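You operate a simulated robot arm through the tools that you are given. There is no shell and no other tool. Be economical: measure what you need, move in short steps, check, and stop when the job is done.

You are at the controls of a simulated two-armed robot. One attempt, no reset.

TASK
Pick up the small carton labelled "clips" from the light stand table with one hand, pass it to the other hand and put it on the shelf under the drawers. Set down upright: small carton.
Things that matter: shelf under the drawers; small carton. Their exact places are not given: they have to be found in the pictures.

Only the result counts: the job must be done as asked and must still hold three seconds after the hand-in. Knocking over, shifting, dropping, spilling or breaking anything else fails it.

THE ROBOT
Two 7-joint arms with two-finger parallel grippers on one trunk, on a base that drives. Base frame: it is fixed to the floor where the robot stands at the start and does not move with it; the origin is under the middle of the robot, x ahead of it, y to its left, z up. Units: mm, degrees, N and s.
The left shoulder is at the start at [60, 189, 1153], the right one opposite. With the tool pointing down near the work surface each hand reaches from about 100 to 640 mm from the robot's upright axis, wherever it stands, measured 20 degrees to its own side. Places, roughly: shelf under the drawers [400, -2000, 100]. Payload 3.43 kg a hand.
The tool frame of a hand sits at the grasp point between the pads (the TCP): z along the fingers, y along the line on which they close. The tips reach 30 mm beyond it. The gripper opens to 94 mm. The fingers are 28 mm wide and 10 mm thick; the gripper's body (50 by 96 mm) begins 55 mm behind the TCP.
Orientation is told as [roll, pitch, yaw] about the base's x, y, z axes, in that order, counted from this pose: with the fingers straight down and closing along the base's y, the tool's x points along the base's -x, its y along +y and its z along -z.

THE INTERFACE
- The arms move only by the tool nudge_tool. It takes "left_moves", "right_moves" or both (then of equal length, played together; a hand with none holds still); each is a list of rows, each a list of 7 numbers: the shift along the base's x, y, z in units of 30 mm (1.0 is 30 mm), then the turn, a rotation vector about the base's x, y, z in units of 6 degrees (1.0 is 6 degrees), then the gripper command, from -1 (shut) to 1 (fully open), values between in proportion. In form: [[x, y, z, wx, wy, wz, fingers], ...]. A call has 1 to 20 rows; each row shifts and turns the commanded pose from where the row before left it. A call with a number of a shift or a turn outside -1 to 1 is refused whole. A row lasts 0.2 s, in which the tool goes at most 50 mm and 8.6 degrees; a call with a longer step from one row to the next is refused whole, and so is a gripper value outside its range. A pose out of reach is approached as far as the arm can. The call stops where the force on the tool passes 40 N (or 10 N more than at its start, if that is more) or the arm is blocked; 0.2 s more then pass. Each finger travels about 153 mm/s and halts on what it meets, pressing with about 30 N; the grip force reading is that of the motor and also rises with nothing between the fingers. The clock runs only during rows and for 0.2 s after the last one: add rows that do not move to give the fingers time. The reply holds the time, the measured pose of the TCP, the force on the tool along the base axes, the opening and the grip force, in the units named above and with some noise, with the torque about the TCP (base axes, N m) and any sound that the robot's microphone picked up.
- Cameras (640 x 400 px; columns grow to the right, rows downward): "scene" is now at [7.2, -24.9, 1693.3]; the picture's right is [-0.35, -0.94, 0.00], its down [-0.77, 0.29, -0.57] and it looks along [0.53, -0.20, -0.82] (base axes); focal length 276 px, centre (320, 200). "left" rides on the left gripper at [76, -14, -102] in its tool frame; the picture's right is [0.18, 0.98, 0.00], its down [-0.75, 0.14, -0.64] and it looks along [-0.63, 0.12, 0.77] (tool axes); focal length 243 px, centre (320, 200). "right" rides on the right gripper at [76, 14, -102] in its tool frame; the picture's right is [-0.18, 0.98, 0.00], its down [-0.75, -0.14, -0.64] and it looks along [-0.63, -0.12, 0.77] (tool axes); focal length 243 px, centre (320, 200).
- snapshot(camera): a new picture of that camera. It takes no simulated time.
- slide_trunk(by): slides the trunk up (or, below 0, down) by that many mm; the arms and the scene camera ride with it, the base frame stays. It gives what a move gives, with no picture.
- steer(legs): drives the robot by 1 to 6 legs, each [ahead, left, turn to the left] in mm, mm and degrees, along the robot's own axes; the way and the turn of a leg run together, so that a leg with both is an arc; at most 1500 mm and 180 degrees a leg. The arms and the cameras ride along, it lands a little off, and it stops where it bumps. It gives what a move gives.
- turn_head(pan, tilt): turns the head with the scene camera to pan (to the left, within 86 degrees either way) and tilt (down, from -29 to 69), counted from straight ahead of the robot. It gives what a move gives.
- pixel_to_xyz(camera, pixels): for up to 12 pixels [column, row] of the newest picture of that camera ("zoom" is the newest enlarged one), the place [x, y, z] in the base frame of the surface seen there, good to about 3 mm. It takes no simulated time.
- enlarge(camera, box): a new picture of the part [left, top, right, bottom] of that camera's present view, enlarged. It takes no simulated time.
- job_done(): hands the job in; it is judged then, once.

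Go step by step. Measure first, check grasps and placings, and put right what went wrong. The budget is 80 turns and 78 pictures, counting those below and the enlarged ones. Unless the task says otherwise, let go and move clear before handing in, and close with one line.

The tools are called after "Emit:" by a JSON object that holds its "api" and its "payload". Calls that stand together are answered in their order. nudge_tool: Moves the arms, as the interface text tells. Its arguments: {"type":"object","properties":{"left_moves":{"type":"array"},"right_moves":{"type":"array"}},"required":[]} The other tools are called the same way: slide_trunk (by) slides the trunk up or down; steer (legs) drives the base; turn_head (pan, tilt) turns the head that bears the scene camera; snapshot (camera) takes a picture; pixel_to_xyz (camera, pixels) gives the place of the surface under pixels of a picture; enlarge (camera, box) takes an enlarged picture of a part of a camera's view; job_done () hands the job in.

At the start:

```text
t: 0.0
left_position: [410.7, -42.5, 1083.8]
left_ee_rot: [0.0, 0.0, -0.1]
left_contact_force: [0.7, 0.5, -0.1]
left_torque: [0.0, 0.02, 0.01]
left_gripper_width: 93.7
left_grip_force: 0.0
right_position: [284.0, -298.8, 1068.2]
right_ee_rot: [0.0, 0.0, 0.0]
right_contact_force: [-0.7, 0.7, 0.8]
right_torque: [0.01, -0.04, -0.01]
right_gripper_width: 93.9
right_grip_force: 0.0
trunk travel left (down, up): [-825.0, 165.0]
robot x, y, heading: [0.5, 2.6, 0.3]
head pan, tilt: [-20.8, 55.6]
```

scene: 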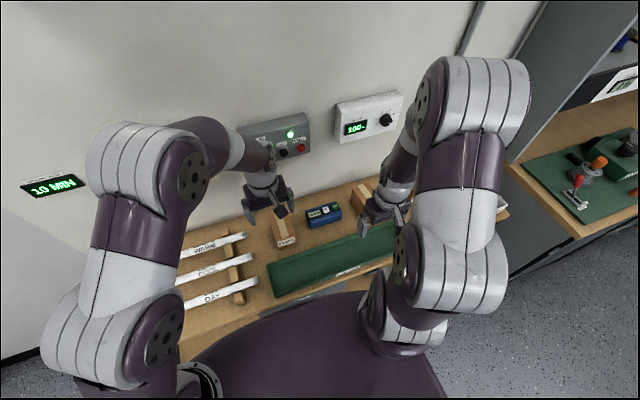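
right: 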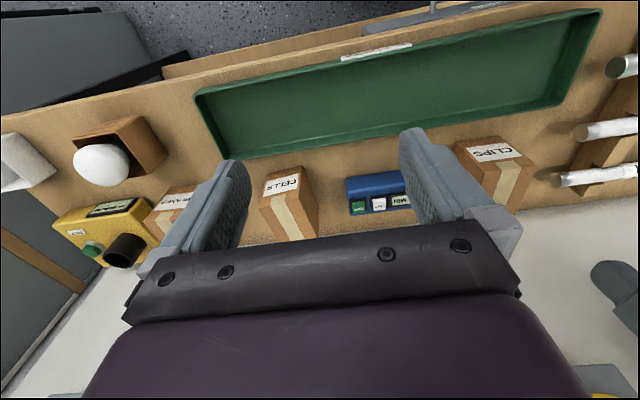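
left: 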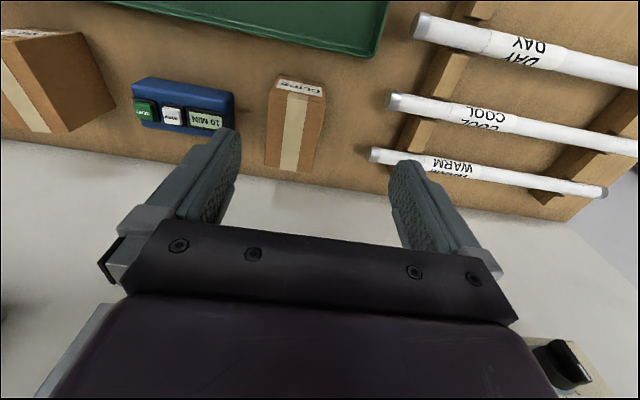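

The left picture shows the "clips" carton at about (295,125), with a front label at (300,85). I'll measure it there and look at it closer.

Emit:
{"api": "pixel_to_xyz", "payload": {"camera": "left", "pixels": [[298, 86], [276, 80], [324, 88], [295, 130], [268, 165], [313, 168], [290, 166], [340, 150], [240, 150], [320, 96], [271, 90]]}}

Emit:
{"api": "enlarge", "payload": {"camera": "left", "box": [220, 50, 380, 190]}}

Emit:
{"api": "enlarge", "payload": {"camera": "scene", "box": [220, 160, 440, 300]}}

```text
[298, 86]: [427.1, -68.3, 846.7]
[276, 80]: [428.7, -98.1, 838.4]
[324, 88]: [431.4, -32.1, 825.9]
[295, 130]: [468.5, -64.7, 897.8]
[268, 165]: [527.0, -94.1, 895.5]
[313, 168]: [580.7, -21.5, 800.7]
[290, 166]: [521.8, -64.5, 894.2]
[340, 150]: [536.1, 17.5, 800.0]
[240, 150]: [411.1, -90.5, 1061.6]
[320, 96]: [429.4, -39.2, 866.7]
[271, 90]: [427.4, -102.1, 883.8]
```

```text
2.86 times, centred on (300, 120) of left
```

zoom: 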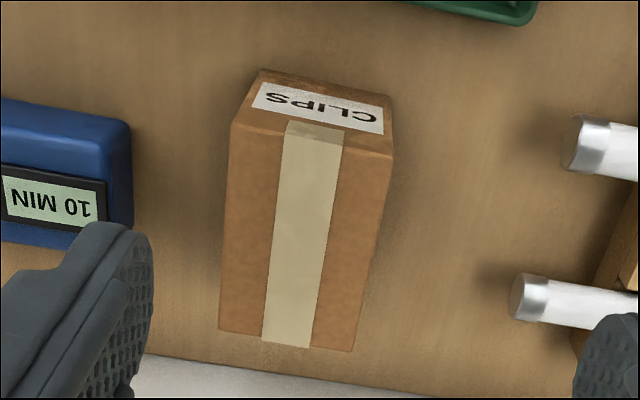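

```text
2.86 times, centred on (330, 230) of scene
```

zoom: 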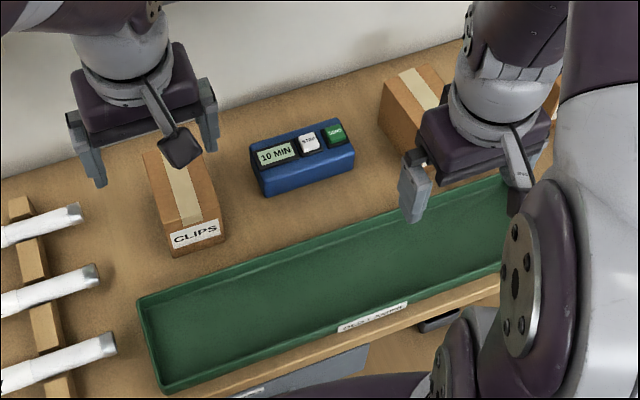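

The carton spans roughly x 427–530, y −102 to −38, with its top at z≈897. I'll refine its corners and look towards the drawers.

Emit:
{"api": "pixel_to_xyz", "payload": {"camera": "left", "pixels": [[272, 96], [323, 105], [267, 163], [309, 170], [289, 97], [305, 100], [281, 165], [297, 168], [295, 150]]}}

Emit:
{"api": "turn_head", "payload": {"pan": -80, "tilt": 40}}

Emit:
{"api": "snapshot", "payload": {"camera": "scene"}}

```text
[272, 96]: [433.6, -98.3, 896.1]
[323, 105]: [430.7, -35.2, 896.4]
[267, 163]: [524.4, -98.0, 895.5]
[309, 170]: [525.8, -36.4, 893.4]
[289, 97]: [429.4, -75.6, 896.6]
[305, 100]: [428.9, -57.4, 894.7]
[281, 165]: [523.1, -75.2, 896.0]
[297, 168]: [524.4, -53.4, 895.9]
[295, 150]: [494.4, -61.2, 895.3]
```

```text
t: 1.3
left_position: [410.4, -43.1, 1083.8]
left_ee_rot: [-0.1, 0.0, 0.1]
left_contact_force: [-0.3, -0.2, -0.4]
left_torque: [-0.02, 0.01, 0.01]
left_gripper_width: 94.0
left_grip_force: 0.0
right_position: [284.1, -299.0, 1067.9]
right_ee_rot: [0.0, 0.1, 0.0]
right_contact_force: [-0.3, -0.5, -0.3]
right_torque: [0.03, 0.01, 0.0]
right_gripper_width: 94.1
right_grip_force: 0.1
trunk travel left (down, up): [-825.0, 165.0]
robot x, y, heading: [0.2, -0.8, 0.3]
head pan, tilt: [-80.0, 40.0]
```

```text
72 pictures are left
```

scene: 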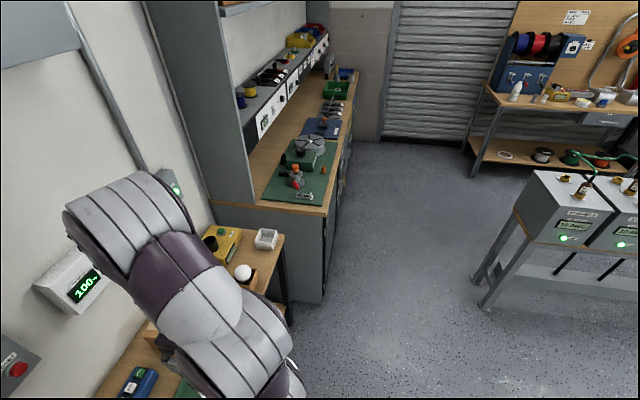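

The carton is square to the axes: centre about (478,−67), 64 mm wide in y, 98 mm long in x, top at z 896. I'll check the clearance to the blue timer and the rods before I descend with the left hand.

Emit:
{"api": "pixel_to_xyz", "payload": {"camera": "left", "pixels": [[234, 96], [232, 112], [222, 125], [376, 155], [395, 102]]}}

Emit:
{"api": "nudge_tool", "payload": {"left_moves": [[1, -0.4, -1, 0, 0, 0, 1], [1, -0.4, -1, 0, 0, 0, 1], [0.85, 0, -1, 0, 0, 0, 1], [0, 0, -1, 0, 0, 0, 1], [0, 0, 0, 0, 0, 0, 1]]}}

Emit:
{"api": "snapshot", "payload": {"camera": "left"}}

```text
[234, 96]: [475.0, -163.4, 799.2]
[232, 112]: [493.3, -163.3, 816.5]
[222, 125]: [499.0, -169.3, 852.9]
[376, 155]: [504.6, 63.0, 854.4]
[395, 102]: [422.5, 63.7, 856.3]
```

```text
t: 2.5
left_position: [495.2, -66.4, 966.1]
left_ee_rot: [0.0, 0.1, 0.0]
left_contact_force: [0.2, -0.3, -0.4]
left_torque: [-0.02, 0.02, -0.02]
left_gripper_width: 93.9
left_grip_force: 0.0
right_position: [284.0, -299.2, 1068.8]
right_ee_rot: [0.0, 0.0, -0.1]
right_contact_force: [-0.3, -0.2, -0.5]
right_torque: [-0.02, 0.01, -0.02]
right_gripper_width: 94.0
right_grip_force: 0.0
trunk travel left (down, up): [-825.0, 165.0]
robot x, y, heading: [2.8, 1.0, -0.0]
head pan, tilt: [-80.0, 40.0]
```

```text
71 pictures are left
```

left: 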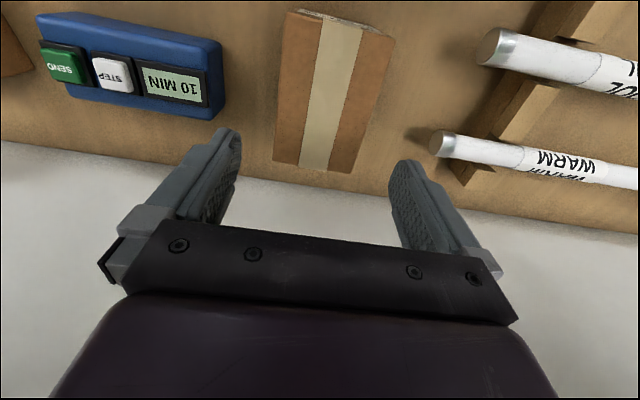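

The left hand is above the carton at y −66, with clearance on both sides. I'll descend to z≈873 and close.

Emit:
{"api": "nudge_tool", "payload": {"left_moves": [[0, 0, -1, 0, 0, 0, 1], [0, 0, -1, 0, 0, 0, 1], [0, 0, -1, 0, 0, 0, 1], [0, 0, -0.1, 0, 0, 0, 1], [0, 0, 0, 0, 0, 0, 0.4], [0, 0, 0, 0, 0, 0, -0.2], [0, 0, 0, 0, 0, 0, -1], [0, 0, 0, 0, 0, 0, -1]]}}

Emit:
{"api": "snapshot", "payload": {"camera": "left"}}

```text
t: 4.3
left_position: [496.4, -66.1, 870.8]
left_ee_rot: [-0.1, 0.0, 0.0]
left_contact_force: [-0.1, -0.2, -0.3]
left_torque: [-0.03, -0.02, 0.01]
left_gripper_width: 72.2
left_grip_force: 29.6
right_position: [285.3, -300.0, 1069.3]
right_ee_rot: [0.0, 0.0, 0.0]
right_contact_force: [0.1, -0.8, 0.8]
right_torque: [0.03, 0.03, 0.0]
right_gripper_width: 93.6
right_grip_force: 0.1
trunk travel left (down, up): [-825.0, 165.0]
robot x, y, heading: [-0.1, -1.6, 0.1]
head pan, tilt: [-80.0, 40.0]
```

```text
70 pictures are left
```

left: 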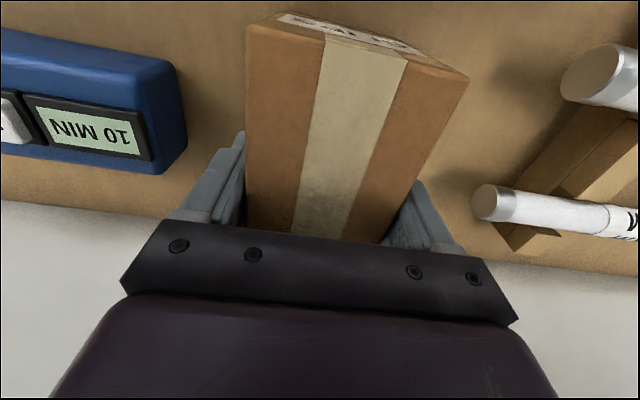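

The carton is gripped (opening 72.2, force 30 N). I'll lift it 150 mm, pull it back a bit, and check.

Emit:
{"api": "nudge_tool", "payload": {"left_moves": [[0, 0, 0.5, 0, 0, 0, -1], [0, 0, 1, 0, 0, 0, -1], [0, 0, 1, 0, 0, 0, -1], [0, 0, 1, 0, 0, 0, -1], [0, 0, 1, 0, 0, 0, -1], [0, 0, 1, 0, 0, 0, -1], [-0.7, 0, 0.5, 0, 0, 0, -1], [-1, 0, 0, 0, 0, 0, -1], [-1, 0, 0, 0, 0, 0, -1], [0, 0, 0, 0, 0, 0, -1]]}}

Emit:
{"api": "turn_head", "payload": {"pan": -86, "tilt": 25}}

Emit:
{"api": "snapshot", "payload": {"camera": "left"}}

Emit:
{"api": "snapshot", "payload": {"camera": "scene"}}

```text
t: 6.5
left_position: [415.9, -66.9, 1051.0]
left_ee_rot: [0.0, 0.1, 0.1]
left_contact_force: [1.0, -0.5, -1.3]
left_torque: [0.01, -0.02, -0.01]
left_gripper_width: 72.0
left_grip_force: 29.9
right_position: [285.0, -299.8, 1067.6]
right_ee_rot: [0.0, -0.1, 0.0]
right_contact_force: [0.4, -0.3, 1.1]
right_torque: [0.02, -0.02, 0.02]
right_gripper_width: 94.0
right_grip_force: 0.1
trunk travel left (down, up): [-825.0, 165.0]
robot x, y, heading: [-1.2, 1.2, -0.1]
head pan, tilt: [-80.0, 40.0]
```

```text
t: 7.3
left_position: [414.6, -67.2, 1053.0]
left_ee_rot: [0.0, 0.0, -0.1]
left_contact_force: [-0.5, 0.3, -2.2]
left_torque: [-0.02, -0.04, 0.02]
left_gripper_width: 71.9
left_grip_force: 30.4
right_position: [283.4, -299.7, 1069.0]
right_ee_rot: [0.1, 0.0, 0.0]
right_contact_force: [-0.2, 0.4, 0.5]
right_torque: [0.02, 0.01, 0.02]
right_gripper_width: 94.1
right_grip_force: 0.1
trunk travel left (down, up): [-825.0, 165.0]
robot x, y, heading: [-0.7, 0.3, 0.1]
head pan, tilt: [-85.9, 25.0]
```

```text
69 pictures are left
```

left: 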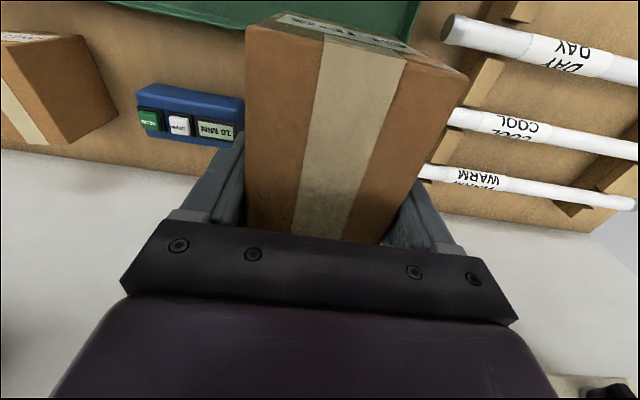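

```text
68 pictures are left
```

scene: 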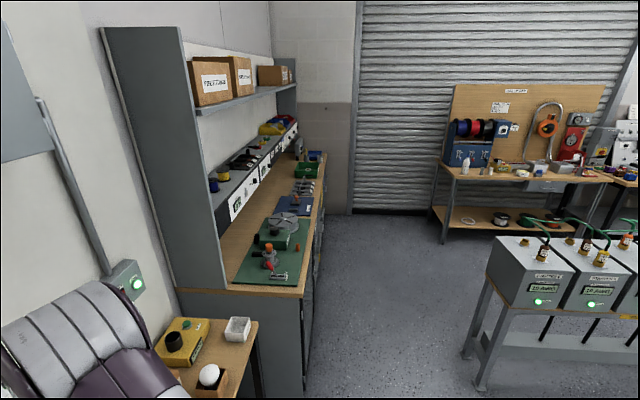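

The lift held. I'll measure the bench front, its height and the aisle obstacles so I can plan the drive.

Emit:
{"api": "pixel_to_xyz", "payload": {"camera": "scene", "pixels": [[300, 294], [303, 380], [322, 165], [318, 215], [325, 240], [242, 375], [485, 385], [432, 238], [465, 352], [255, 325], [400, 330]]}}

Emit:
{"api": "enlarge", "payload": {"camera": "scene", "box": [240, 140, 400, 240]}}

```text
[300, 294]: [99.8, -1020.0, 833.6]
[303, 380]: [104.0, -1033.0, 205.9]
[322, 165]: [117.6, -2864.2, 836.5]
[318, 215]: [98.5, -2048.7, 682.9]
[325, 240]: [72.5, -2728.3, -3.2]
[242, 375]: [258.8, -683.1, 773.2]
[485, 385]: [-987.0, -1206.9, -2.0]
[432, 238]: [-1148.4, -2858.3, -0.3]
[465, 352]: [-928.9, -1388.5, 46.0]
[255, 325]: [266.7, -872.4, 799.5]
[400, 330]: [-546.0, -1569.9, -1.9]
```

```text
4.00 times, centred on (320, 190) of scene
```

zoom: 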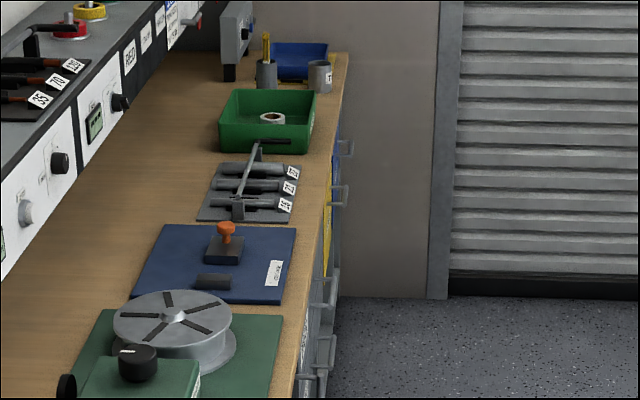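

The bench front runs at x≈100 from y −1020 to −2870, and the aisle is open from x≈−930 to 70. I'll check the floor near the robot's right rear before driving.

Emit:
{"api": "turn_head", "payload": {"pan": -86, "tilt": 58}}

Emit:
{"api": "snapshot", "payload": {"camera": "scene"}}

```text
t: 8.2
left_position: [415.3, -67.0, 1051.9]
left_ee_rot: [0.0, 0.0, 0.0]
left_contact_force: [-0.7, 0.3, -1.4]
left_torque: [-0.01, -0.02, -0.01]
left_gripper_width: 71.9
left_grip_force: 30.1
right_position: [283.5, -299.7, 1068.3]
right_ee_rot: [0.1, 0.0, 0.1]
right_contact_force: [-0.1, 0.1, 0.3]
right_torque: [0.02, 0.0, -0.04]
right_gripper_width: 93.7
right_grip_force: 0.0
trunk travel left (down, up): [-825.0, 165.0]
robot x, y, heading: [-0.0, -0.8, 0.1]
head pan, tilt: [-85.9, 58.0]
```

```text
66 pictures are left
```

scene: 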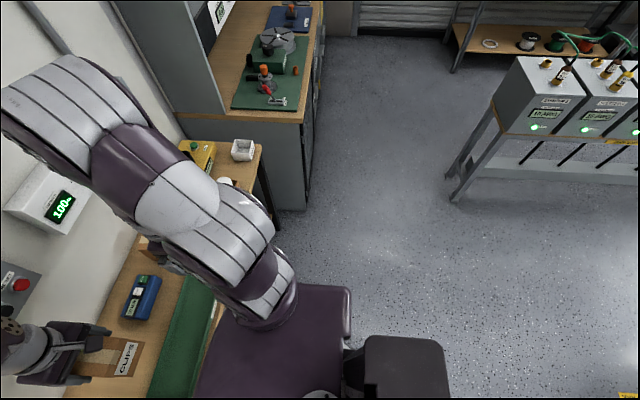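

The floor to the right and rear is clear. I'll measure the base outline for clearance.

Emit:
{"api": "pixel_to_xyz", "payload": {"camera": "scene", "pixels": [[349, 290], [349, 340], [440, 345], [448, 390], [302, 205], [450, 198], [462, 176], [270, 290], [215, 310]]}}

```text
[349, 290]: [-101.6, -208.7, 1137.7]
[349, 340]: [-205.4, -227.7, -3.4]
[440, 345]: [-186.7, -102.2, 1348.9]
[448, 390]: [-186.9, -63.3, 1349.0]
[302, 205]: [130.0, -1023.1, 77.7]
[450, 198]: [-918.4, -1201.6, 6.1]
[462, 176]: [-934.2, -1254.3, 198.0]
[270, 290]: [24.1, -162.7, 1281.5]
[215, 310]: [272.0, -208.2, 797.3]
```

The base is about ±230 mm, so the aisle is wide enough. I'll drive back and right, then along the bench.

Emit:
{"api": "steer", "payload": {"legs": [[-500, -400, 0], [0, -1500, 0]]}}

Emit:
{"api": "turn_head", "payload": {"pan": 0, "tilt": 50}}

Emit:
{"api": "snapshot", "payload": {"camera": "scene"}}

```text
t: 18.9
left_position: [-92.6, -1972.8, 1052.5]
left_ee_rot: [0.0, 0.0, -0.4]
left_contact_force: [-0.1, -0.4, -1.7]
left_torque: [-0.03, -0.04, 0.03]
left_gripper_width: 72.2
left_grip_force: 30.0
right_position: [-224.7, -2205.0, 1068.4]
right_ee_rot: [0.0, -0.1, -0.3]
right_contact_force: [0.9, 0.2, 0.4]
right_torque: [0.0, 0.01, 0.01]
right_gripper_width: 94.0
right_grip_force: 0.0
trunk travel left (down, up): [-825.0, 165.0]
robot x, y, heading: [-504.0, -1903.1, -0.4]
head pan, tilt: [-85.9, 58.0]
```

```text
t: 20.5
left_position: [-94.0, -1972.2, 1051.9]
left_ee_rot: [0.0, 0.0, -0.2]
left_contact_force: [0.2, 0.4, -2.6]
left_torque: [-0.02, -0.04, 0.01]
left_gripper_width: 72.0
left_grip_force: 30.2
right_position: [-225.7, -2203.6, 1068.3]
right_ee_rot: [0.0, 0.0, -0.2]
right_contact_force: [-0.5, 0.1, 0.4]
right_torque: [0.04, 0.0, -0.01]
right_gripper_width: 93.8
right_grip_force: 0.1
trunk travel left (down, up): [-825.0, 165.0]
robot x, y, heading: [-504.8, -1904.1, -0.2]
head pan, tilt: [0.0, 50.0]
```

```text
65 pictures are left
```

scene: 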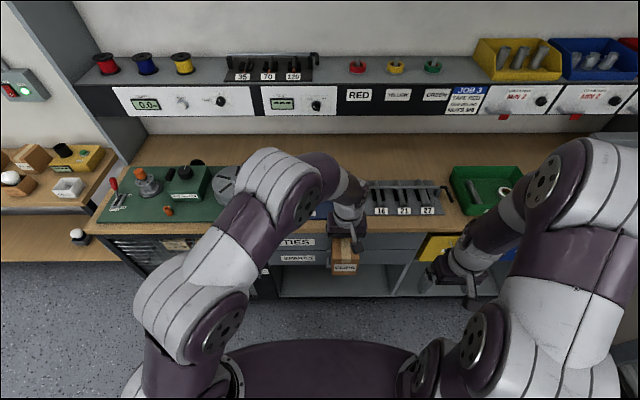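

The drawer block with "TIES" and "…" labels is at (275–415, 240–262), and an open bay lies below it around (330,280). I'll measure and enlarge that.

Emit:
{"api": "enlarge", "payload": {"camera": "scene", "box": [240, 220, 460, 320]}}

Emit:
{"api": "pixel_to_xyz", "payload": {"camera": "scene", "pixels": [[300, 242], [300, 259], [320, 280], [300, 293], [370, 280], [375, 294], [280, 280], [390, 265], [395, 290], [284, 270], [375, 268]]}}

```text
2.91 times, centred on (350, 270) of scene
```

zoom: 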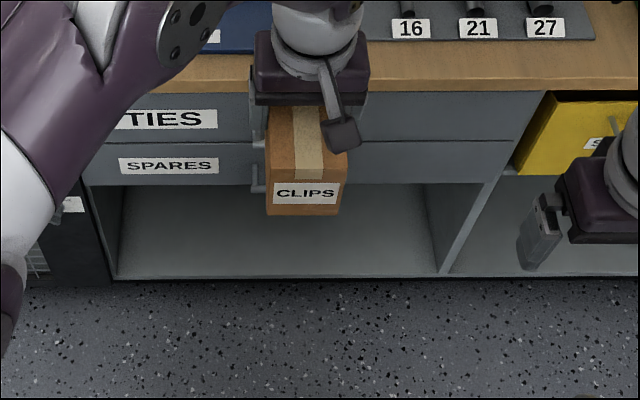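

```text
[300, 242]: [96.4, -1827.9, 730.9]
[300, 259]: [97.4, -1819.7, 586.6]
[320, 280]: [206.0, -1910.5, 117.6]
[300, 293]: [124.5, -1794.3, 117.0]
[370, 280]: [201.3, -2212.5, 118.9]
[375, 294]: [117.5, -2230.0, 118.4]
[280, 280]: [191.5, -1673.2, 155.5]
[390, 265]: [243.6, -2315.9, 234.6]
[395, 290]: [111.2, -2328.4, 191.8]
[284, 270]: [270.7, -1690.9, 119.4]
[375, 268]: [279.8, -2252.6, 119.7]
```

The bay below the TIES/SPARES drawers is empty, with its floor at z≈118, y −1690 to −2310 and front edge x≈105. Its opening is about 400 mm tall. I'll hand over here: first I'll tilt the right gripper to point forward and 35° down, staying clear of the carton.

Emit:
{"api": "nudge_tool", "payload": {"right_moves": [[0, 0, 0, 0, -1, 0, 1], [0, 0, 0, 0, -1, 0, 1], [0, 0, 0, 0, -1, 0, 1], [0, 0, 0, 0, -1, 0, 1], [0, 0, 0, 0, -1, 0, 1], [0, 0, 0, 0, -1, 0, 1], [0, 0, 0, 0, -1, 0, 1], [0, 0, 0, 0, -1, 0, 1], [0, 0, 0, 0, -1, 0, 1], [0, 0, 0.2, 0, -0.17, 0, 1], [0, 0, 0, 0, 0, 0, 1]]}}

Emit:
{"api": "snapshot", "payload": {"camera": "right"}}

Emit:
{"api": "snapshot", "payload": {"camera": "scene"}}

```text
t: 22.9
left_position: [-92.9, -1972.3, 1053.5]
left_ee_rot: [0.0, 0.1, -0.3]
left_contact_force: [-0.5, -0.6, -3.0]
left_torque: [0.02, -0.01, 0.03]
left_gripper_width: 71.9
left_grip_force: 30.2
right_position: [-214.2, -2220.3, 1085.1]
right_ee_rot: [2.3, -51.3, -0.9]
right_contact_force: [-0.1, -0.7, -0.9]
right_torque: [-0.02, -0.02, 0.02]
right_gripper_width: 94.3
right_grip_force: 0.0
right hand out of reach, approached as far as the arm can: row 4, 8, 9
trunk travel left (down, up): [-825.0, 165.0]
robot x, y, heading: [-508.7, -1905.9, -0.4]
head pan, tilt: [0.0, 50.0]
```

```text
63 pictures are left
```

right: 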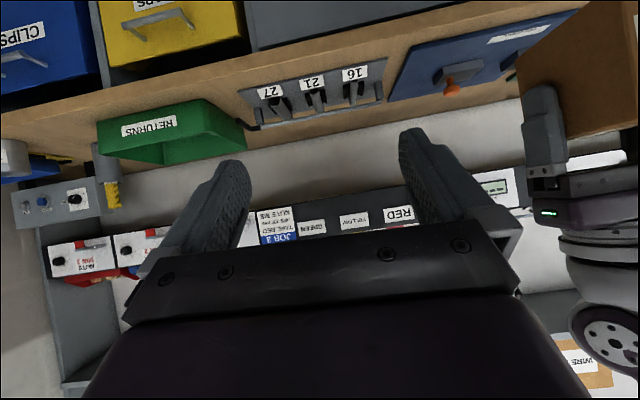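

```text
62 pictures are left
```

scene: 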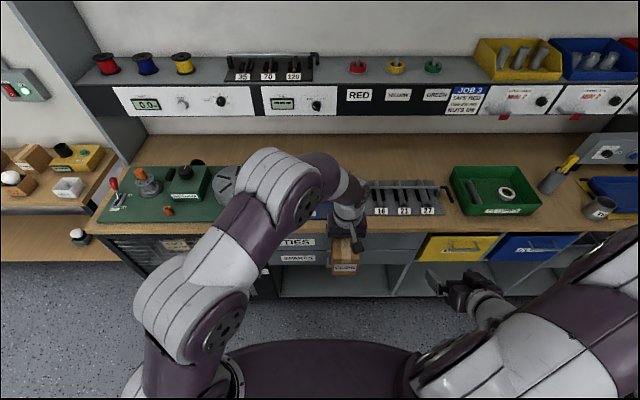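

The right arm was a bit too tucked in to reach full pitch (−51.3). I'll bring the left hand about 90 mm forward and move the right forward too, then read the pose.

Emit:
{"api": "nudge_tool", "payload": {"left_moves": [[1, 0, 0, 0, 0, 0, -1], [1, 0, 0, 0, 0, 0, -1], [1, 0, 0, 0, 0, 0, -1], [0, 0, 0, 0, 0, 0, -1], [0, 0, 0, 0, 0, 0, -1]], "right_moves": [[1, 0, 0, 0, 0, 0, 1], [1, 0, 0, 0, 0, 0, 1], [0.8, 0, 0, 0, 0, 0, 1], [0, 0, 0, 0, 0, 0, 1], [0, 0, 0, 0, 0, 0, 1]]}}

```text
t: 24.1
left_position: [-1.2, -1973.0, 1052.9]
left_ee_rot: [0.0, 0.0, -0.3]
left_contact_force: [0.8, 0.7, -2.4]
left_torque: [0.02, -0.03, 0.02]
left_gripper_width: 72.2
left_grip_force: 30.0
right_position: [-130.3, -2220.0, 1085.4]
right_ee_rot: [1.9, -51.4, -0.7]
right_contact_force: [-0.4, 0.0, 0.3]
right_torque: [-0.01, -0.02, 0.02]
right_gripper_width: 93.9
right_grip_force: 0.0
trunk travel left (down, up): [-825.0, 165.0]
robot x, y, heading: [-507.7, -1901.5, -0.2]
head pan, tilt: [0.0, 50.0]
```

The poses are good now. I'll correct the right orientation and sweep it in y to the pre-grasp point about 100 mm back from the carton's front face.

Emit:
{"api": "nudge_tool", "payload": {"right_moves": [[0, 0, -0.3, -0.2, -0.6, -0.18, 1], [0, 1, 0, 0, 0, 0, 1], [0, 1, 0, 0, 0, 0, 1], [0, 1, 0, 0, 0, 0, 1], [0, 1, 0, 0, 0, 0, 1], [0, 1, 0, 0, 0, 0, 1], [0, 1, 0, 0, 0, 0, 1], [0, 1, 0, 0, 0, 0, 1], [0, 1, 0, 0, 0, 0, 1], [0, 0.2, 0, 0, 0, 0, 1], [0, 0, 0, 0, 0, 0, 1]]}}

Emit:
{"api": "snapshot", "payload": {"camera": "right"}}

Emit:
{"api": "snapshot", "payload": {"camera": "scene"}}

```text
t: 26.5
left_position: [-1.8, -1973.7, 1052.5]
left_ee_rot: [0.0, 0.0, -0.4]
left_contact_force: [0.3, 1.4, -1.5]
left_torque: [-0.03, -0.02, -0.02]
left_gripper_width: 72.0
left_grip_force: 30.3
right_position: [-71.2, -2130.0, 1116.8]
right_ee_rot: [1.8, -54.5, -1.3]
right_contact_force: [-0.7, -0.3, 0.0]
right_torque: [0.02, 0.02, 0.0]
right_gripper_width: 93.8
right_grip_force: 0.0
right hand out of reach, approached as far as the arm can: row 2, 3, 4, 5, 6, 7, 8, 9, 10
trunk travel left (down, up): [-825.0, 165.0]
robot x, y, heading: [-505.2, -1903.9, -0.3]
head pan, tilt: [0.0, 50.0]
```

```text
61 pictures are left
```

right: 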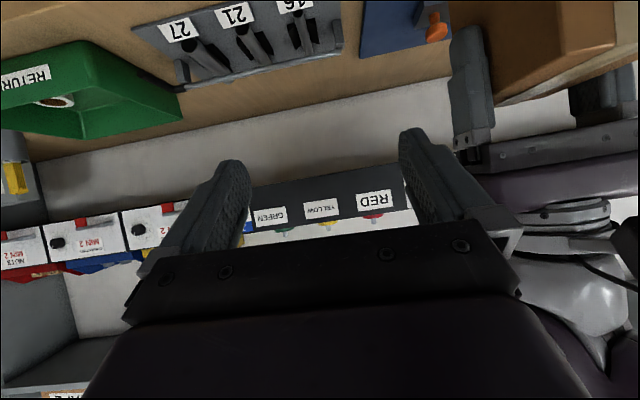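

```text
60 pictures are left
```

scene: 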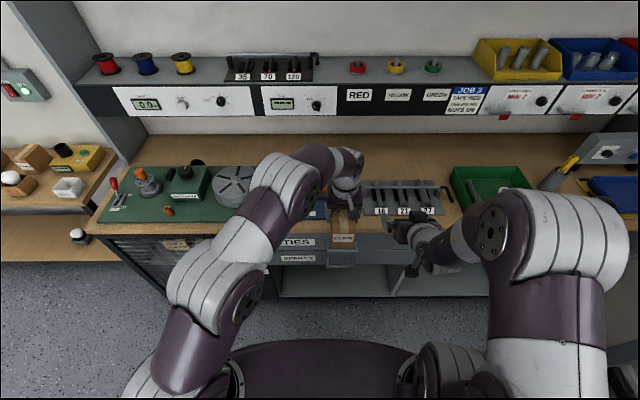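

The right arm can't point straight ahead across the midline. I'll back it off and yaw both hands 40° inward, so the right approaches diagonally from the right.

Emit:
{"api": "nudge_tool", "payload": {"left_moves": [[0, 0, 0, 0, 0, 0, -1], [0, 0, 0, 0, 0, 0, -1], [0, 0, 0, 0, 0, 0, -1], [0, 0, 0, 0, 0, 1, -1], [0, 0, 0, 0, 0, 1, -1], [0, 0, 0, 0, 0, 1, -1], [0, 0, 0, 0, 0, 1, -1], [0, 0, 0, 0, 0, 1, -1], [0, 0, 0, 0, 0, 1, -1], [0, 0, 0, 0, 0, 0.72, -1], [0, 0, 0, 0, 0, 0, -1]], "right_moves": [[-0.9, -0.6, -0.3, 0, 0, 0, 1], [-0.9, -0.6, -0.3, 0, 0, 0, 1], [-0.9, -0.6, -0.3, 0, 0, 0, 1], [0, 0, 0, 0, 0, 1, 1], [0, 0, 0, 0, 0, 1, 1], [0, 0, 0, 0, 0, 1, 1], [0, 0, 0, 0, 0, 1, 1], [0, 0, 0, 0, 0, 1, 1], [0, 0, 0, 0, 0, 1, 1], [0, 0, 0, 0, 0, 0.8, 1], [0, 0, 0, 0, 0, 0, 1]]}}

Emit:
{"api": "snapshot", "payload": {"camera": "scene"}}

```text
t: 28.9
left_position: [-3.4, -1971.1, 1052.6]
left_ee_rot: [-0.1, 0.0, 39.9]
left_contact_force: [-0.5, 0.4, -2.5]
left_torque: [0.0, -0.03, -0.01]
left_gripper_width: 72.0
left_grip_force: 30.2
right_position: [-145.4, -2193.3, 1097.1]
right_ee_rot: [0.0, -54.7, 40.7]
right_contact_force: [0.6, -0.2, 0.5]
right_torque: [0.01, 0.0, -0.03]
right_gripper_width: 93.9
right_grip_force: 0.2
right hand out of reach, approached as far as the arm can: row 1, 2, 3
trunk travel left (down, up): [-825.0, 165.0]
robot x, y, heading: [-509.0, -1902.7, -0.3]
head pan, tilt: [0.0, 50.0]
```

```text
59 pictures are left
```

scene: 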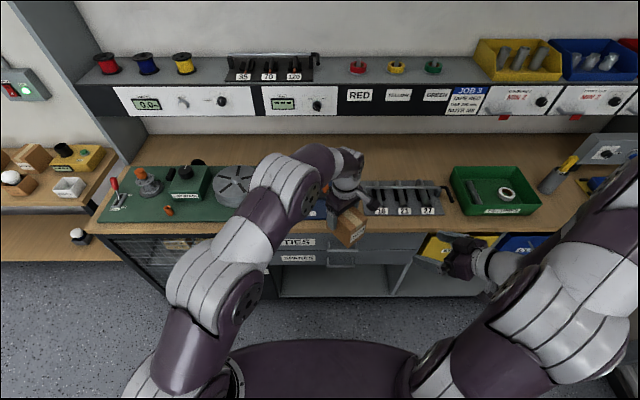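

Both hands are now at yaw 40 with the right reachable. I'll move the right to its pre-grasp at about (−102,−2055,1075).

Emit:
{"api": "nudge_tool", "payload": {"right_moves": [[0.29, 0.92, -0.15, 0, 0, -0.02, 1], [0.29, 0.92, -0.15, 0, 0, -0.02, 1], [0.29, 0.92, -0.15, 0, 0, -0.02, 1], [0.29, 0.92, -0.15, 0, 0, -0.02, 1], [0.29, 0.92, -0.15, 0, 0, -0.02, 1], [0, 0, 0, 0, 0, 0, 1]]}}

Emit:
{"api": "snapshot", "payload": {"camera": "right"}}

Emit:
{"api": "enlarge", "payload": {"camera": "scene", "box": [280, 170, 500, 300]}}

```text
t: 30.3
left_position: [-2.0, -1973.6, 1053.2]
left_ee_rot: [0.1, 0.0, 40.1]
left_contact_force: [-0.6, 0.0, -1.2]
left_torque: [0.03, -0.01, 0.05]
left_gripper_width: 72.2
left_grip_force: 29.9
right_position: [-99.0, -2058.2, 1074.2]
right_ee_rot: [-0.1, -54.9, 39.9]
right_contact_force: [-0.3, -0.5, -0.2]
right_torque: [0.03, -0.01, 0.01]
right_gripper_width: 93.9
right_grip_force: 0.0
trunk travel left (down, up): [-825.0, 165.0]
robot x, y, heading: [-507.5, -1905.6, -0.3]
head pan, tilt: [0.0, 50.0]
```

```text
58 pictures are left
```

right: 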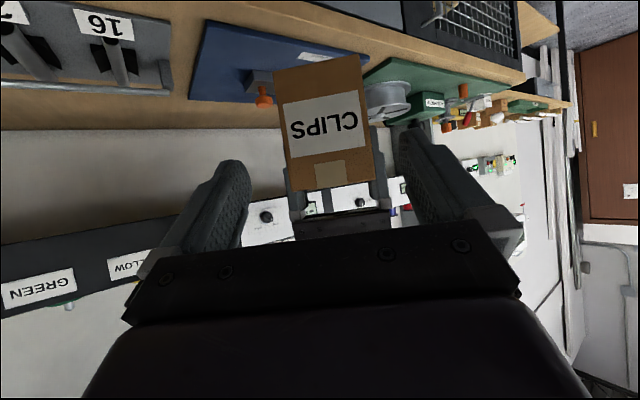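

```text
2.91 times, centred on (390, 235) of scene
```

zoom: 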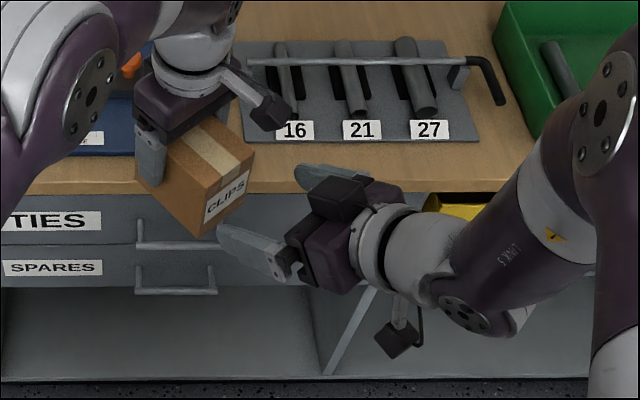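

The carton's front "CLIPS" face is centred ahead at about (325,120) in the right view. I'll measure its corners against the planned grasp point.

Emit:
{"api": "pixel_to_xyz", "payload": {"camera": "right", "pixels": [[277, 74], [355, 62], [291, 184], [368, 176], [325, 120], [284, 125], [362, 115]]}}

```text
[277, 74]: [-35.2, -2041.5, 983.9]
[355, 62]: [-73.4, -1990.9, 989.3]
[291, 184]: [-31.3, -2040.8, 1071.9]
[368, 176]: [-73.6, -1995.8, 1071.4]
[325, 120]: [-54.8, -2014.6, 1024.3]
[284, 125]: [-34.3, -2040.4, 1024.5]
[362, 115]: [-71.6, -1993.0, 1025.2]
```

The face centre is at (−54,−2016), z 980–1077, as planned, with a 3 mm lateral correction needed. I'll advance the right along its fingers to 20 mm inside the face.

Emit:
{"api": "nudge_tool", "payload": {"right_moves": [[0.4, 0.38, -0.373, 0, 0, 0, 1], [0.4, 0.36, -0.373, 0, 0, 0, 1], [0.4, 0.36, -0.373, 0, 0, 0, 1], [0.4, 0.36, -0.373, 0, 0, 0, 1], [0.41, 0.37, -0.373, 0, 0, 0, 1], [0, 0, 0, 0, 0, 0, 1]]}}

Emit:
{"api": "snapshot", "payload": {"camera": "right"}}

Emit:
{"api": "enlarge", "payload": {"camera": "scene", "box": [280, 170, 500, 300]}}

```text
t: 31.7
left_position: [-3.1, -1973.3, 1050.2]
left_ee_rot: [0.1, 0.0, 40.0]
left_contact_force: [-0.8, 0.7, -1.1]
left_torque: [0.03, -0.02, 0.0]
left_gripper_width: 71.9
left_grip_force: 29.5
right_position: [-41.0, -2002.1, 1017.5]
right_ee_rot: [0.0, -55.0, 40.0]
right_contact_force: [-0.1, 0.2, 0.3]
right_torque: [-0.01, 0.02, 0.01]
right_gripper_width: 94.1
right_grip_force: 0.0
trunk travel left (down, up): [-825.0, 165.0]
robot x, y, heading: [-508.7, -1902.9, -0.2]
head pan, tilt: [0.0, 50.0]
```

```text
56 pictures are left
```

right: 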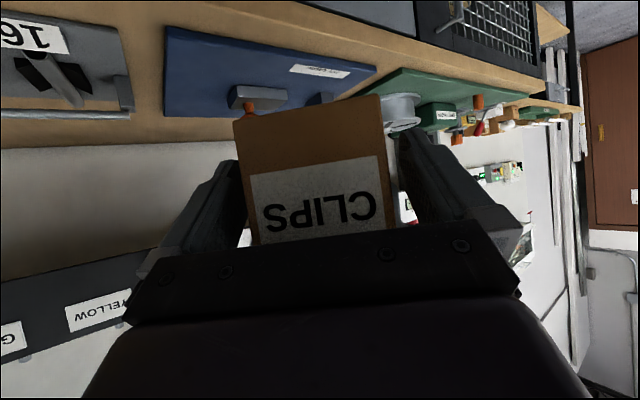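

```text
2.91 times, centred on (390, 235) of scene
```

zoom: 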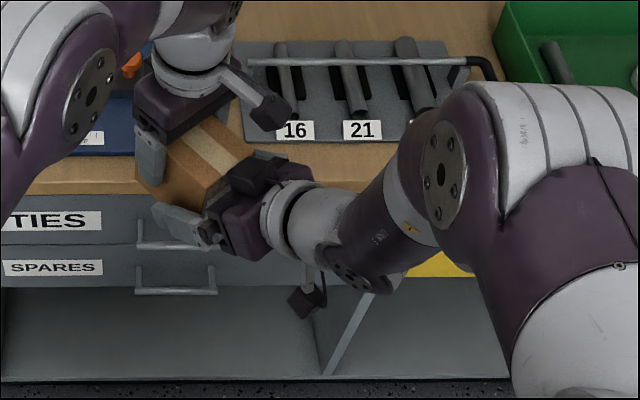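

The fingers straddle the carton and the right has clear space from the left's fingers. I'll close the right gently.

Emit:
{"api": "nudge_tool", "payload": {"left_moves": [[0, 0, 0, 0, 0, 0, -1], [0, 0, 0, 0, 0, 0, -1], [0, 0, 0, 0, 0, 0, -1], [0, 0, 0, 0, 0, 0, -1]], "right_moves": [[0, 0, 0, 0, 0, 0, 0.6], [0, 0, 0, 0, 0, 0, 0.2], [0, 0, 0, 0, 0, 0, -1], [0, 0, 0, 0, 0, 0, -1]]}}

Emit:
{"api": "snapshot", "payload": {"camera": "right"}}

```text
t: 32.7
left_position: [-2.8, -1973.6, 1051.9]
left_ee_rot: [-0.1, 0.0, 40.0]
left_contact_force: [-4.1, 2.0, 2.8]
left_torque: [-0.03, 0.11, -0.17]
left_gripper_width: 72.0
left_grip_force: 29.6
right_position: [-40.6, -2003.4, 1018.2]
right_ee_rot: [0.0, -54.9, 39.9]
right_contact_force: [4.3, -2.1, -2.0]
right_torque: [-0.03, 0.16, -0.07]
right_gripper_width: 71.9
right_grip_force: 30.3
trunk travel left (down, up): [-825.0, 165.0]
robot x, y, heading: [-508.2, -1903.9, -0.0]
head pan, tilt: [0.0, 50.0]
```

```text
54 pictures are left
```

right: 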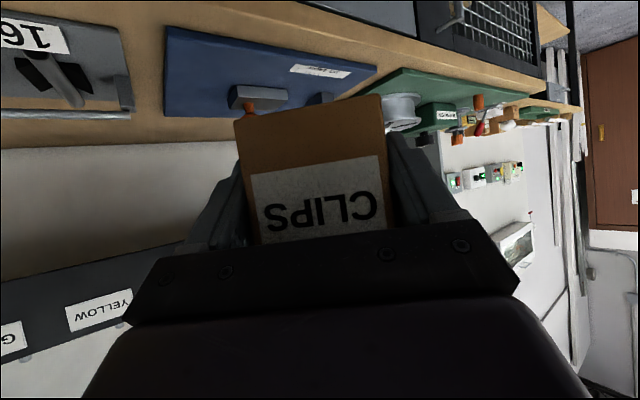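

Both hands hold the carton (72 mm, ~30 N each). Now I'll open the left and lift it straight up clear.

Emit:
{"api": "nudge_tool", "payload": {"left_moves": [[0, 0, 0, 0, 0, 0, 0], [0, 0, 0, 0, 0, 0, 0.8], [0, 0, 0, 0, 0, 0, 1], [0, 0, 0.7, 0, 0, 0, 1], [0, 0, 1, 0, 0, 0, 1], [0, 0, 1, 0, 0, 0, 1], [0, 0, 1, 0, 0, 0, 1], [0, 0, 1, 0, 0, 0, 1], [0, 0, 0, 0, 0, 0, 1]], "right_moves": [[0, 0, 0, 0, 0, 0, -1], [0, 0, 0, 0, 0, 0, -1], [0, 0, 0, 0, 0, 0, -1], [0, 0, 0, 0, 0, 0, -1], [0, 0, 0, 0, 0, 0, -1], [0, 0, 0, 0, 0, 0, -1], [0, 0, 0, 0, 0, 0, -1], [0, 0, 0, 0, 0, 0, -1], [0, 0, 0, 0, 0, 0, -1]]}}

Emit:
{"api": "snapshot", "payload": {"camera": "right"}}

Emit:
{"api": "enlarge", "payload": {"camera": "scene", "box": [280, 170, 500, 300]}}

```text
t: 34.7
left_position: [-43.7, -1949.5, 1151.0]
left_ee_rot: [0.0, 0.0, 40.0]
left_contact_force: [0.4, 0.1, -0.3]
left_torque: [-0.01, -0.02, -0.01]
left_gripper_width: 93.9
left_grip_force: 0.0
left hand out of reach, approached as far as the arm can: row 5, 6, 7, 8
right_position: [-38.6, -2003.4, 1018.3]
right_ee_rot: [0.0, -54.8, 40.0]
right_contact_force: [-0.1, 0.1, 0.4]
right_torque: [-0.06, 0.02, -0.02]
right_gripper_width: 72.1
right_grip_force: 30.8
trunk travel left (down, up): [-825.0, 165.0]
robot x, y, heading: [-509.2, -1904.7, -0.4]
head pan, tilt: [0.0, 50.0]
```

```text
53 pictures are left
```

right: 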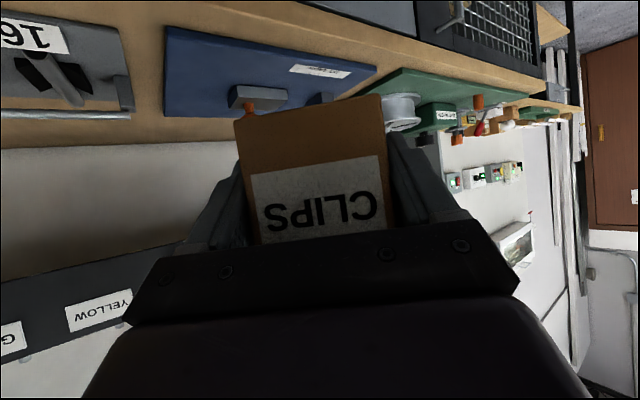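

```text
2.91 times, centred on (390, 235) of scene
```

zoom: 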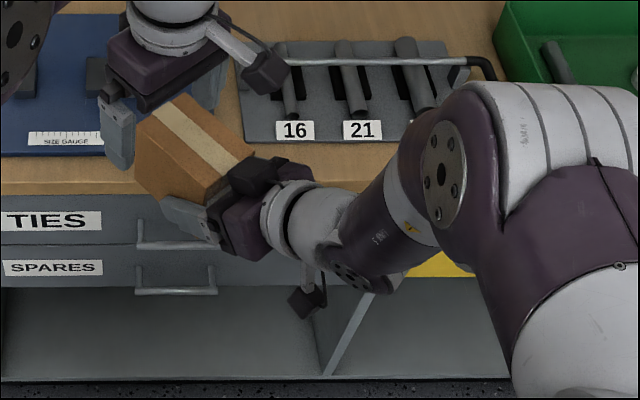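

The right alone holds the carton, level and steady. I'll clear the left hand away to the left and back, and measure the right arm's extent for the later drive into the bay.

Emit:
{"api": "pixel_to_xyz", "payload": {"camera": "zoom", "pixels": [[440, 170], [475, 100], [600, 150], [470, 250], [385, 290], [440, 130], [560, 90], [310, 210], [350, 280], [310, 300], [220, 130], [180, 180]]}}

Emit:
{"api": "nudge_tool", "payload": {"left_moves": [[-0.7, 1, 0, 0, 0, -1, 1], [-0.7, 1, 0, 0, 0, -1, 1], [-0.7, 1, 0, 0, 0, -1, 1], [-0.7, 1, 0, 0, 0, -1, 1], [-0.7, 1, -0.5, 0, 0, -1, 1], [-0.7, 1, -0.5, 0, 0, -1, 1], [0, 0, -1, 0, 0, -0.6, 1], [0, 0, -1, 0, 0, 0, 1], [0, 0, 0, 0, 0, 0, 1]]}}

Emit:
{"api": "snapshot", "payload": {"camera": "scene"}}

```text
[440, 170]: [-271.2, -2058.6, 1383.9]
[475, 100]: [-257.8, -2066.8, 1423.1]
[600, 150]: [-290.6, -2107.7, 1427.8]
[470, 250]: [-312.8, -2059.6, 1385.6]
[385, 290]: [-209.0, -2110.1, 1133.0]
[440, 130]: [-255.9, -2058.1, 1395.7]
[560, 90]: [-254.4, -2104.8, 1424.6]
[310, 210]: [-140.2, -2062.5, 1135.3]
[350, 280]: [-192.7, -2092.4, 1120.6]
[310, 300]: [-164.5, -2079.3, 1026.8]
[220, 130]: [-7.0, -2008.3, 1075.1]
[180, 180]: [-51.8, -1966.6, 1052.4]
```

```text
t: 36.7
left_position: [-170.8, -1767.5, 1062.0]
left_ee_rot: [0.0, 0.0, 0.5]
left_contact_force: [0.1, -0.2, 0.4]
left_torque: [0.04, 0.0, -0.03]
left_gripper_width: 94.0
left_grip_force: 0.0
right_position: [-39.4, -2003.6, 1019.2]
right_ee_rot: [-0.2, -55.0, 40.1]
right_contact_force: [-0.6, 0.3, 0.1]
right_torque: [-0.02, 0.02, 0.0]
right_gripper_width: 71.9
right_grip_force: 29.8
trunk travel left (down, up): [-825.0, 165.0]
robot x, y, heading: [-510.0, -1903.7, -0.5]
head pan, tilt: [0.0, 50.0]
```

```text
51 pictures are left
```

scene: 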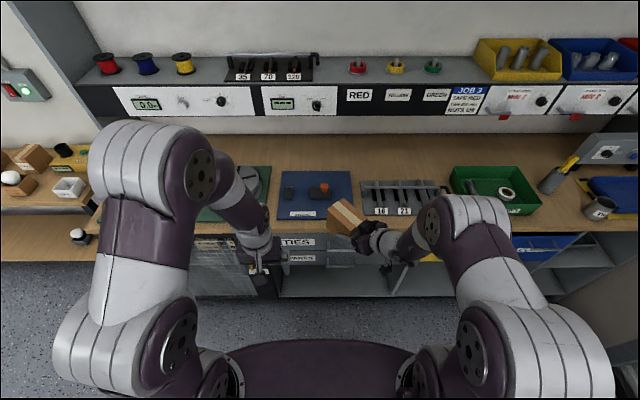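

The left is clear. I'll back up 90 mm to give room, then lower the trunk fully and check.

Emit:
{"api": "steer", "payload": {"legs": [[-90, 0, 0]]}}

Emit:
{"api": "slide_trunk", "payload": {"by": -400}}

Emit:
{"api": "snapshot", "payload": {"camera": "scene"}}

```text
t: 37.8
left_position: [-258.8, -1767.4, 1062.9]
left_ee_rot: [0.0, 0.1, 0.4]
left_contact_force: [-0.8, 0.0, 0.1]
left_torque: [-0.05, 0.01, -0.03]
left_gripper_width: 93.9
left_grip_force: 0.1
right_position: [-129.0, -2003.1, 1018.0]
right_ee_rot: [-0.1, -54.9, 40.1]
right_contact_force: [0.5, 0.5, -1.3]
right_torque: [-0.01, 0.01, 0.03]
right_gripper_width: 72.0
right_grip_force: 30.4
trunk travel left (down, up): [-825.0, 165.0]
robot x, y, heading: [-596.6, -1900.3, -0.3]
head pan, tilt: [0.0, 50.0]
```

```text
t: 41.6
left_position: [-259.5, -1766.9, 662.9]
left_ee_rot: [0.0, 0.0, 0.4]
left_contact_force: [-0.1, -0.4, 0.7]
left_torque: [-0.01, -0.02, 0.03]
left_gripper_width: 94.0
left_grip_force: 0.0
right_position: [-130.6, -2001.9, 617.9]
right_ee_rot: [-0.1, -55.0, 40.1]
right_contact_force: [-0.4, 0.2, -1.4]
right_torque: [-0.03, 0.04, 0.0]
right_gripper_width: 72.1
right_grip_force: 29.9
trunk travel left (down, up): [-425.0, 565.0]
robot x, y, heading: [-599.5, -1902.5, -0.4]
head pan, tilt: [0.0, 50.0]
```

```text
50 pictures are left
```

scene: 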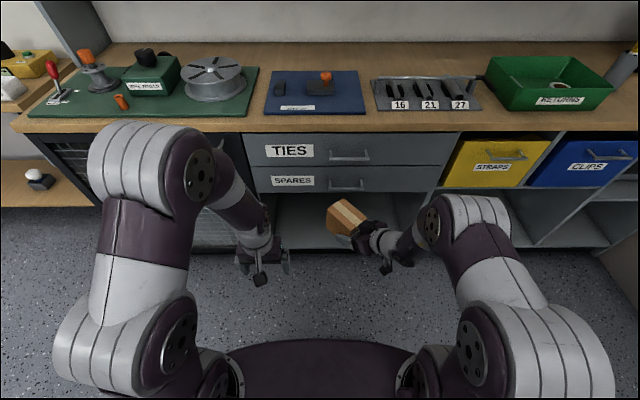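

All clear so far. I'll finish lowering the trunk and look at the bay.

Emit:
{"api": "pixel_to_xyz", "payload": {"camera": "scene", "pixels": [[345, 153], [345, 187], [350, 192], [300, 192], [300, 215], [410, 225], [320, 245], [415, 245], [280, 225], [430, 200], [260, 200]]}}

Emit:
{"api": "slide_trunk", "payload": {"by": -420}}

Emit:
{"api": "turn_head", "payload": {"pan": -10, "tilt": 40}}

Emit:
{"api": "snapshot", "payload": {"camera": "scene"}}

Emit:
{"api": "snapshot", "payload": {"camera": "right"}}

```text
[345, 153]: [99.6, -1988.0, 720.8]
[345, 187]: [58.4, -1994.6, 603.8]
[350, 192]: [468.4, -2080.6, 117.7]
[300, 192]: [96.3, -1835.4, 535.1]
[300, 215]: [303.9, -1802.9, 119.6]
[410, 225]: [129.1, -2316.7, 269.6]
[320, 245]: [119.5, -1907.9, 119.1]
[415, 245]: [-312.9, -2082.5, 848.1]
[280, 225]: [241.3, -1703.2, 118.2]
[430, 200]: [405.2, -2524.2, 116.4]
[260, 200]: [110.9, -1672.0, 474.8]
```

```text
refused: -420 is not a number from -400 to 400
```

```text
t: 42.3
left_position: [-259.9, -1768.5, 661.9]
left_ee_rot: [0.0, 0.0, 0.3]
left_contact_force: [-0.4, 0.5, -0.2]
left_torque: [0.0, -0.01, 0.01]
left_gripper_width: 94.2
left_grip_force: 0.1
right_position: [-130.0, -2001.9, 618.6]
right_ee_rot: [0.0, -54.9, 40.0]
right_contact_force: [-0.5, 0.3, -1.3]
right_torque: [-0.02, 0.05, -0.02]
right_gripper_width: 72.1
right_grip_force: 29.5
trunk travel left (down, up): [-425.0, 565.0]
robot x, y, heading: [-603.8, -1904.8, -0.6]
head pan, tilt: [-10.0, 40.0]
```

```text
49 pictures are left
```

scene: 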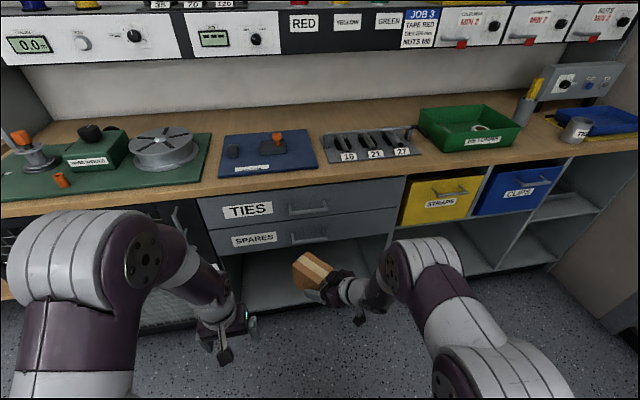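

```text
48 pictures are left
```

right: 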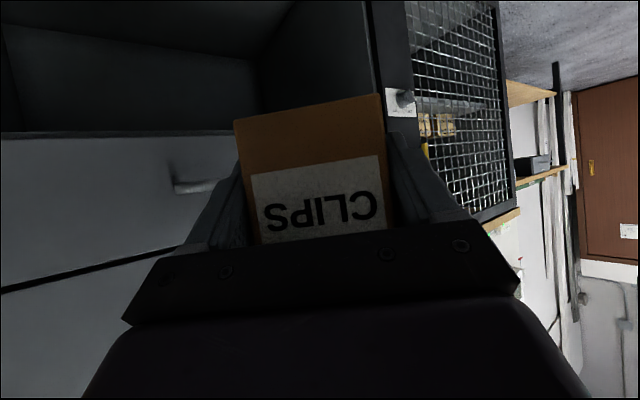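

The trunk slide limit is 400 per call, and the bay is empty down to depth x≈470. Lowering another 400.

Emit:
{"api": "slide_trunk", "payload": {"by": -400}}

Emit:
{"api": "snapshot", "payload": {"camera": "scene"}}

```text
t: 46.2
left_position: [-260.9, -1768.4, 262.5]
left_ee_rot: [0.0, 0.0, 0.5]
left_contact_force: [0.0, 0.5, 0.9]
left_torque: [0.0, 0.04, 0.0]
left_gripper_width: 93.9
left_grip_force: 0.0
right_position: [-130.2, -2003.2, 217.6]
right_ee_rot: [0.0, -55.0, 40.1]
right_contact_force: [-0.2, -0.4, -1.4]
right_torque: [-0.04, 0.06, 0.01]
right_gripper_width: 72.2
right_grip_force: 30.2
trunk travel left (down, up): [-25.0, 965.0]
robot x, y, heading: [-594.9, -1900.4, -0.0]
head pan, tilt: [-10.0, 40.0]
```

```text
47 pictures are left
```

scene: 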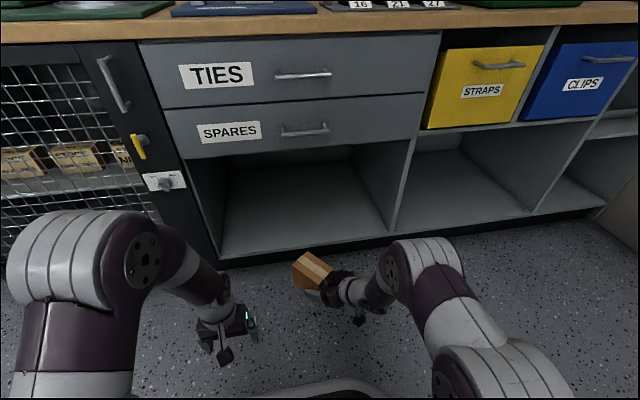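

The carton bottom is at z≈182, 64 mm above the shelf. I'll extend the right arm 60 mm, then drive forward about 235 mm.

Emit:
{"api": "nudge_tool", "payload": {"right_moves": [[0.7, 0, 0, 0, 0, 0, -1], [0.7, 0, 0, 0, 0, 0, -1], [0.6, 0, 0, 0, 0, 0, -1], [0, 0, 0, 0, 0, 0, -1]]}}

Emit:
{"api": "steer", "payload": {"legs": [[140, 0, 0]]}}

Emit:
{"api": "snapshot", "payload": {"camera": "scene"}}

```text
t: 47.2
left_position: [-260.6, -1767.3, 262.6]
left_ee_rot: [0.1, 0.0, 0.4]
left_contact_force: [0.4, 0.5, 0.2]
left_torque: [0.02, -0.02, 0.0]
left_gripper_width: 94.0
left_grip_force: 0.1
right_position: [-70.8, -2003.3, 218.1]
right_ee_rot: [0.0, -54.8, 40.1]
right_contact_force: [0.2, 0.4, -1.6]
right_torque: [-0.03, 0.0, 0.02]
right_gripper_width: 72.0
right_grip_force: 29.7
trunk travel left (down, up): [-25.0, 965.0]
robot x, y, heading: [-597.4, -1903.5, -0.3]
head pan, tilt: [-10.0, 40.0]
```

```text
t: 48.5
left_position: [-120.0, -1767.3, 261.9]
left_ee_rot: [0.0, 0.0, 0.5]
left_contact_force: [0.1, 0.3, -0.7]
left_torque: [0.03, 0.0, 0.0]
left_gripper_width: 94.1
left_grip_force: 0.0
right_position: [71.9, -2002.5, 218.9]
right_ee_rot: [-0.1, -54.9, 40.2]
right_contact_force: [-0.9, 0.4, -1.6]
right_torque: [-0.01, 0.08, 0.02]
right_gripper_width: 71.7
right_grip_force: 30.0
trunk travel left (down, up): [-25.0, 965.0]
robot x, y, heading: [-457.0, -1903.9, -0.0]
head pan, tilt: [-10.0, 40.0]
```

```text
46 pictures are left
```

scene: 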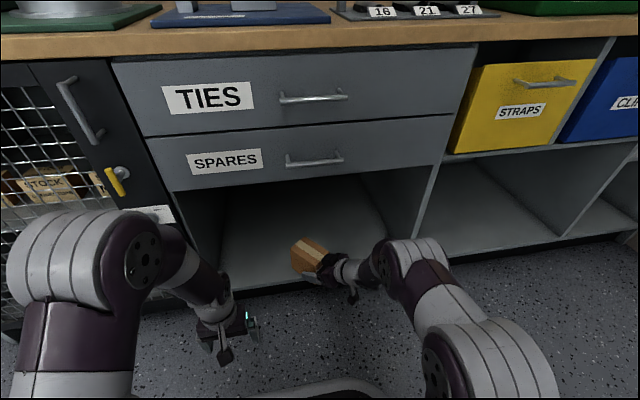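

The carton is now just entering the bay. I'll check the right elbow and wrist positions before advancing the last ~100 mm.

Emit:
{"api": "pixel_to_xyz", "payload": {"camera": "scene", "pixels": [[400, 242], [430, 240], [385, 262], [375, 270], [355, 270], [330, 160], [315, 245], [300, 262], [260, 280], [355, 294]]}}

```text
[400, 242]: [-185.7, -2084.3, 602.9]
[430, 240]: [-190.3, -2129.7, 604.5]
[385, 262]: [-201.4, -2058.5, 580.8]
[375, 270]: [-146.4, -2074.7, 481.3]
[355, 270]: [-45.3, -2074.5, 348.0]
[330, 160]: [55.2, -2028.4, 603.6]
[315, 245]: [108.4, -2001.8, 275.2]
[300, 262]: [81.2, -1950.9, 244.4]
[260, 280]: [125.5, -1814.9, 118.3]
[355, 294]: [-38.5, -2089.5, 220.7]
```

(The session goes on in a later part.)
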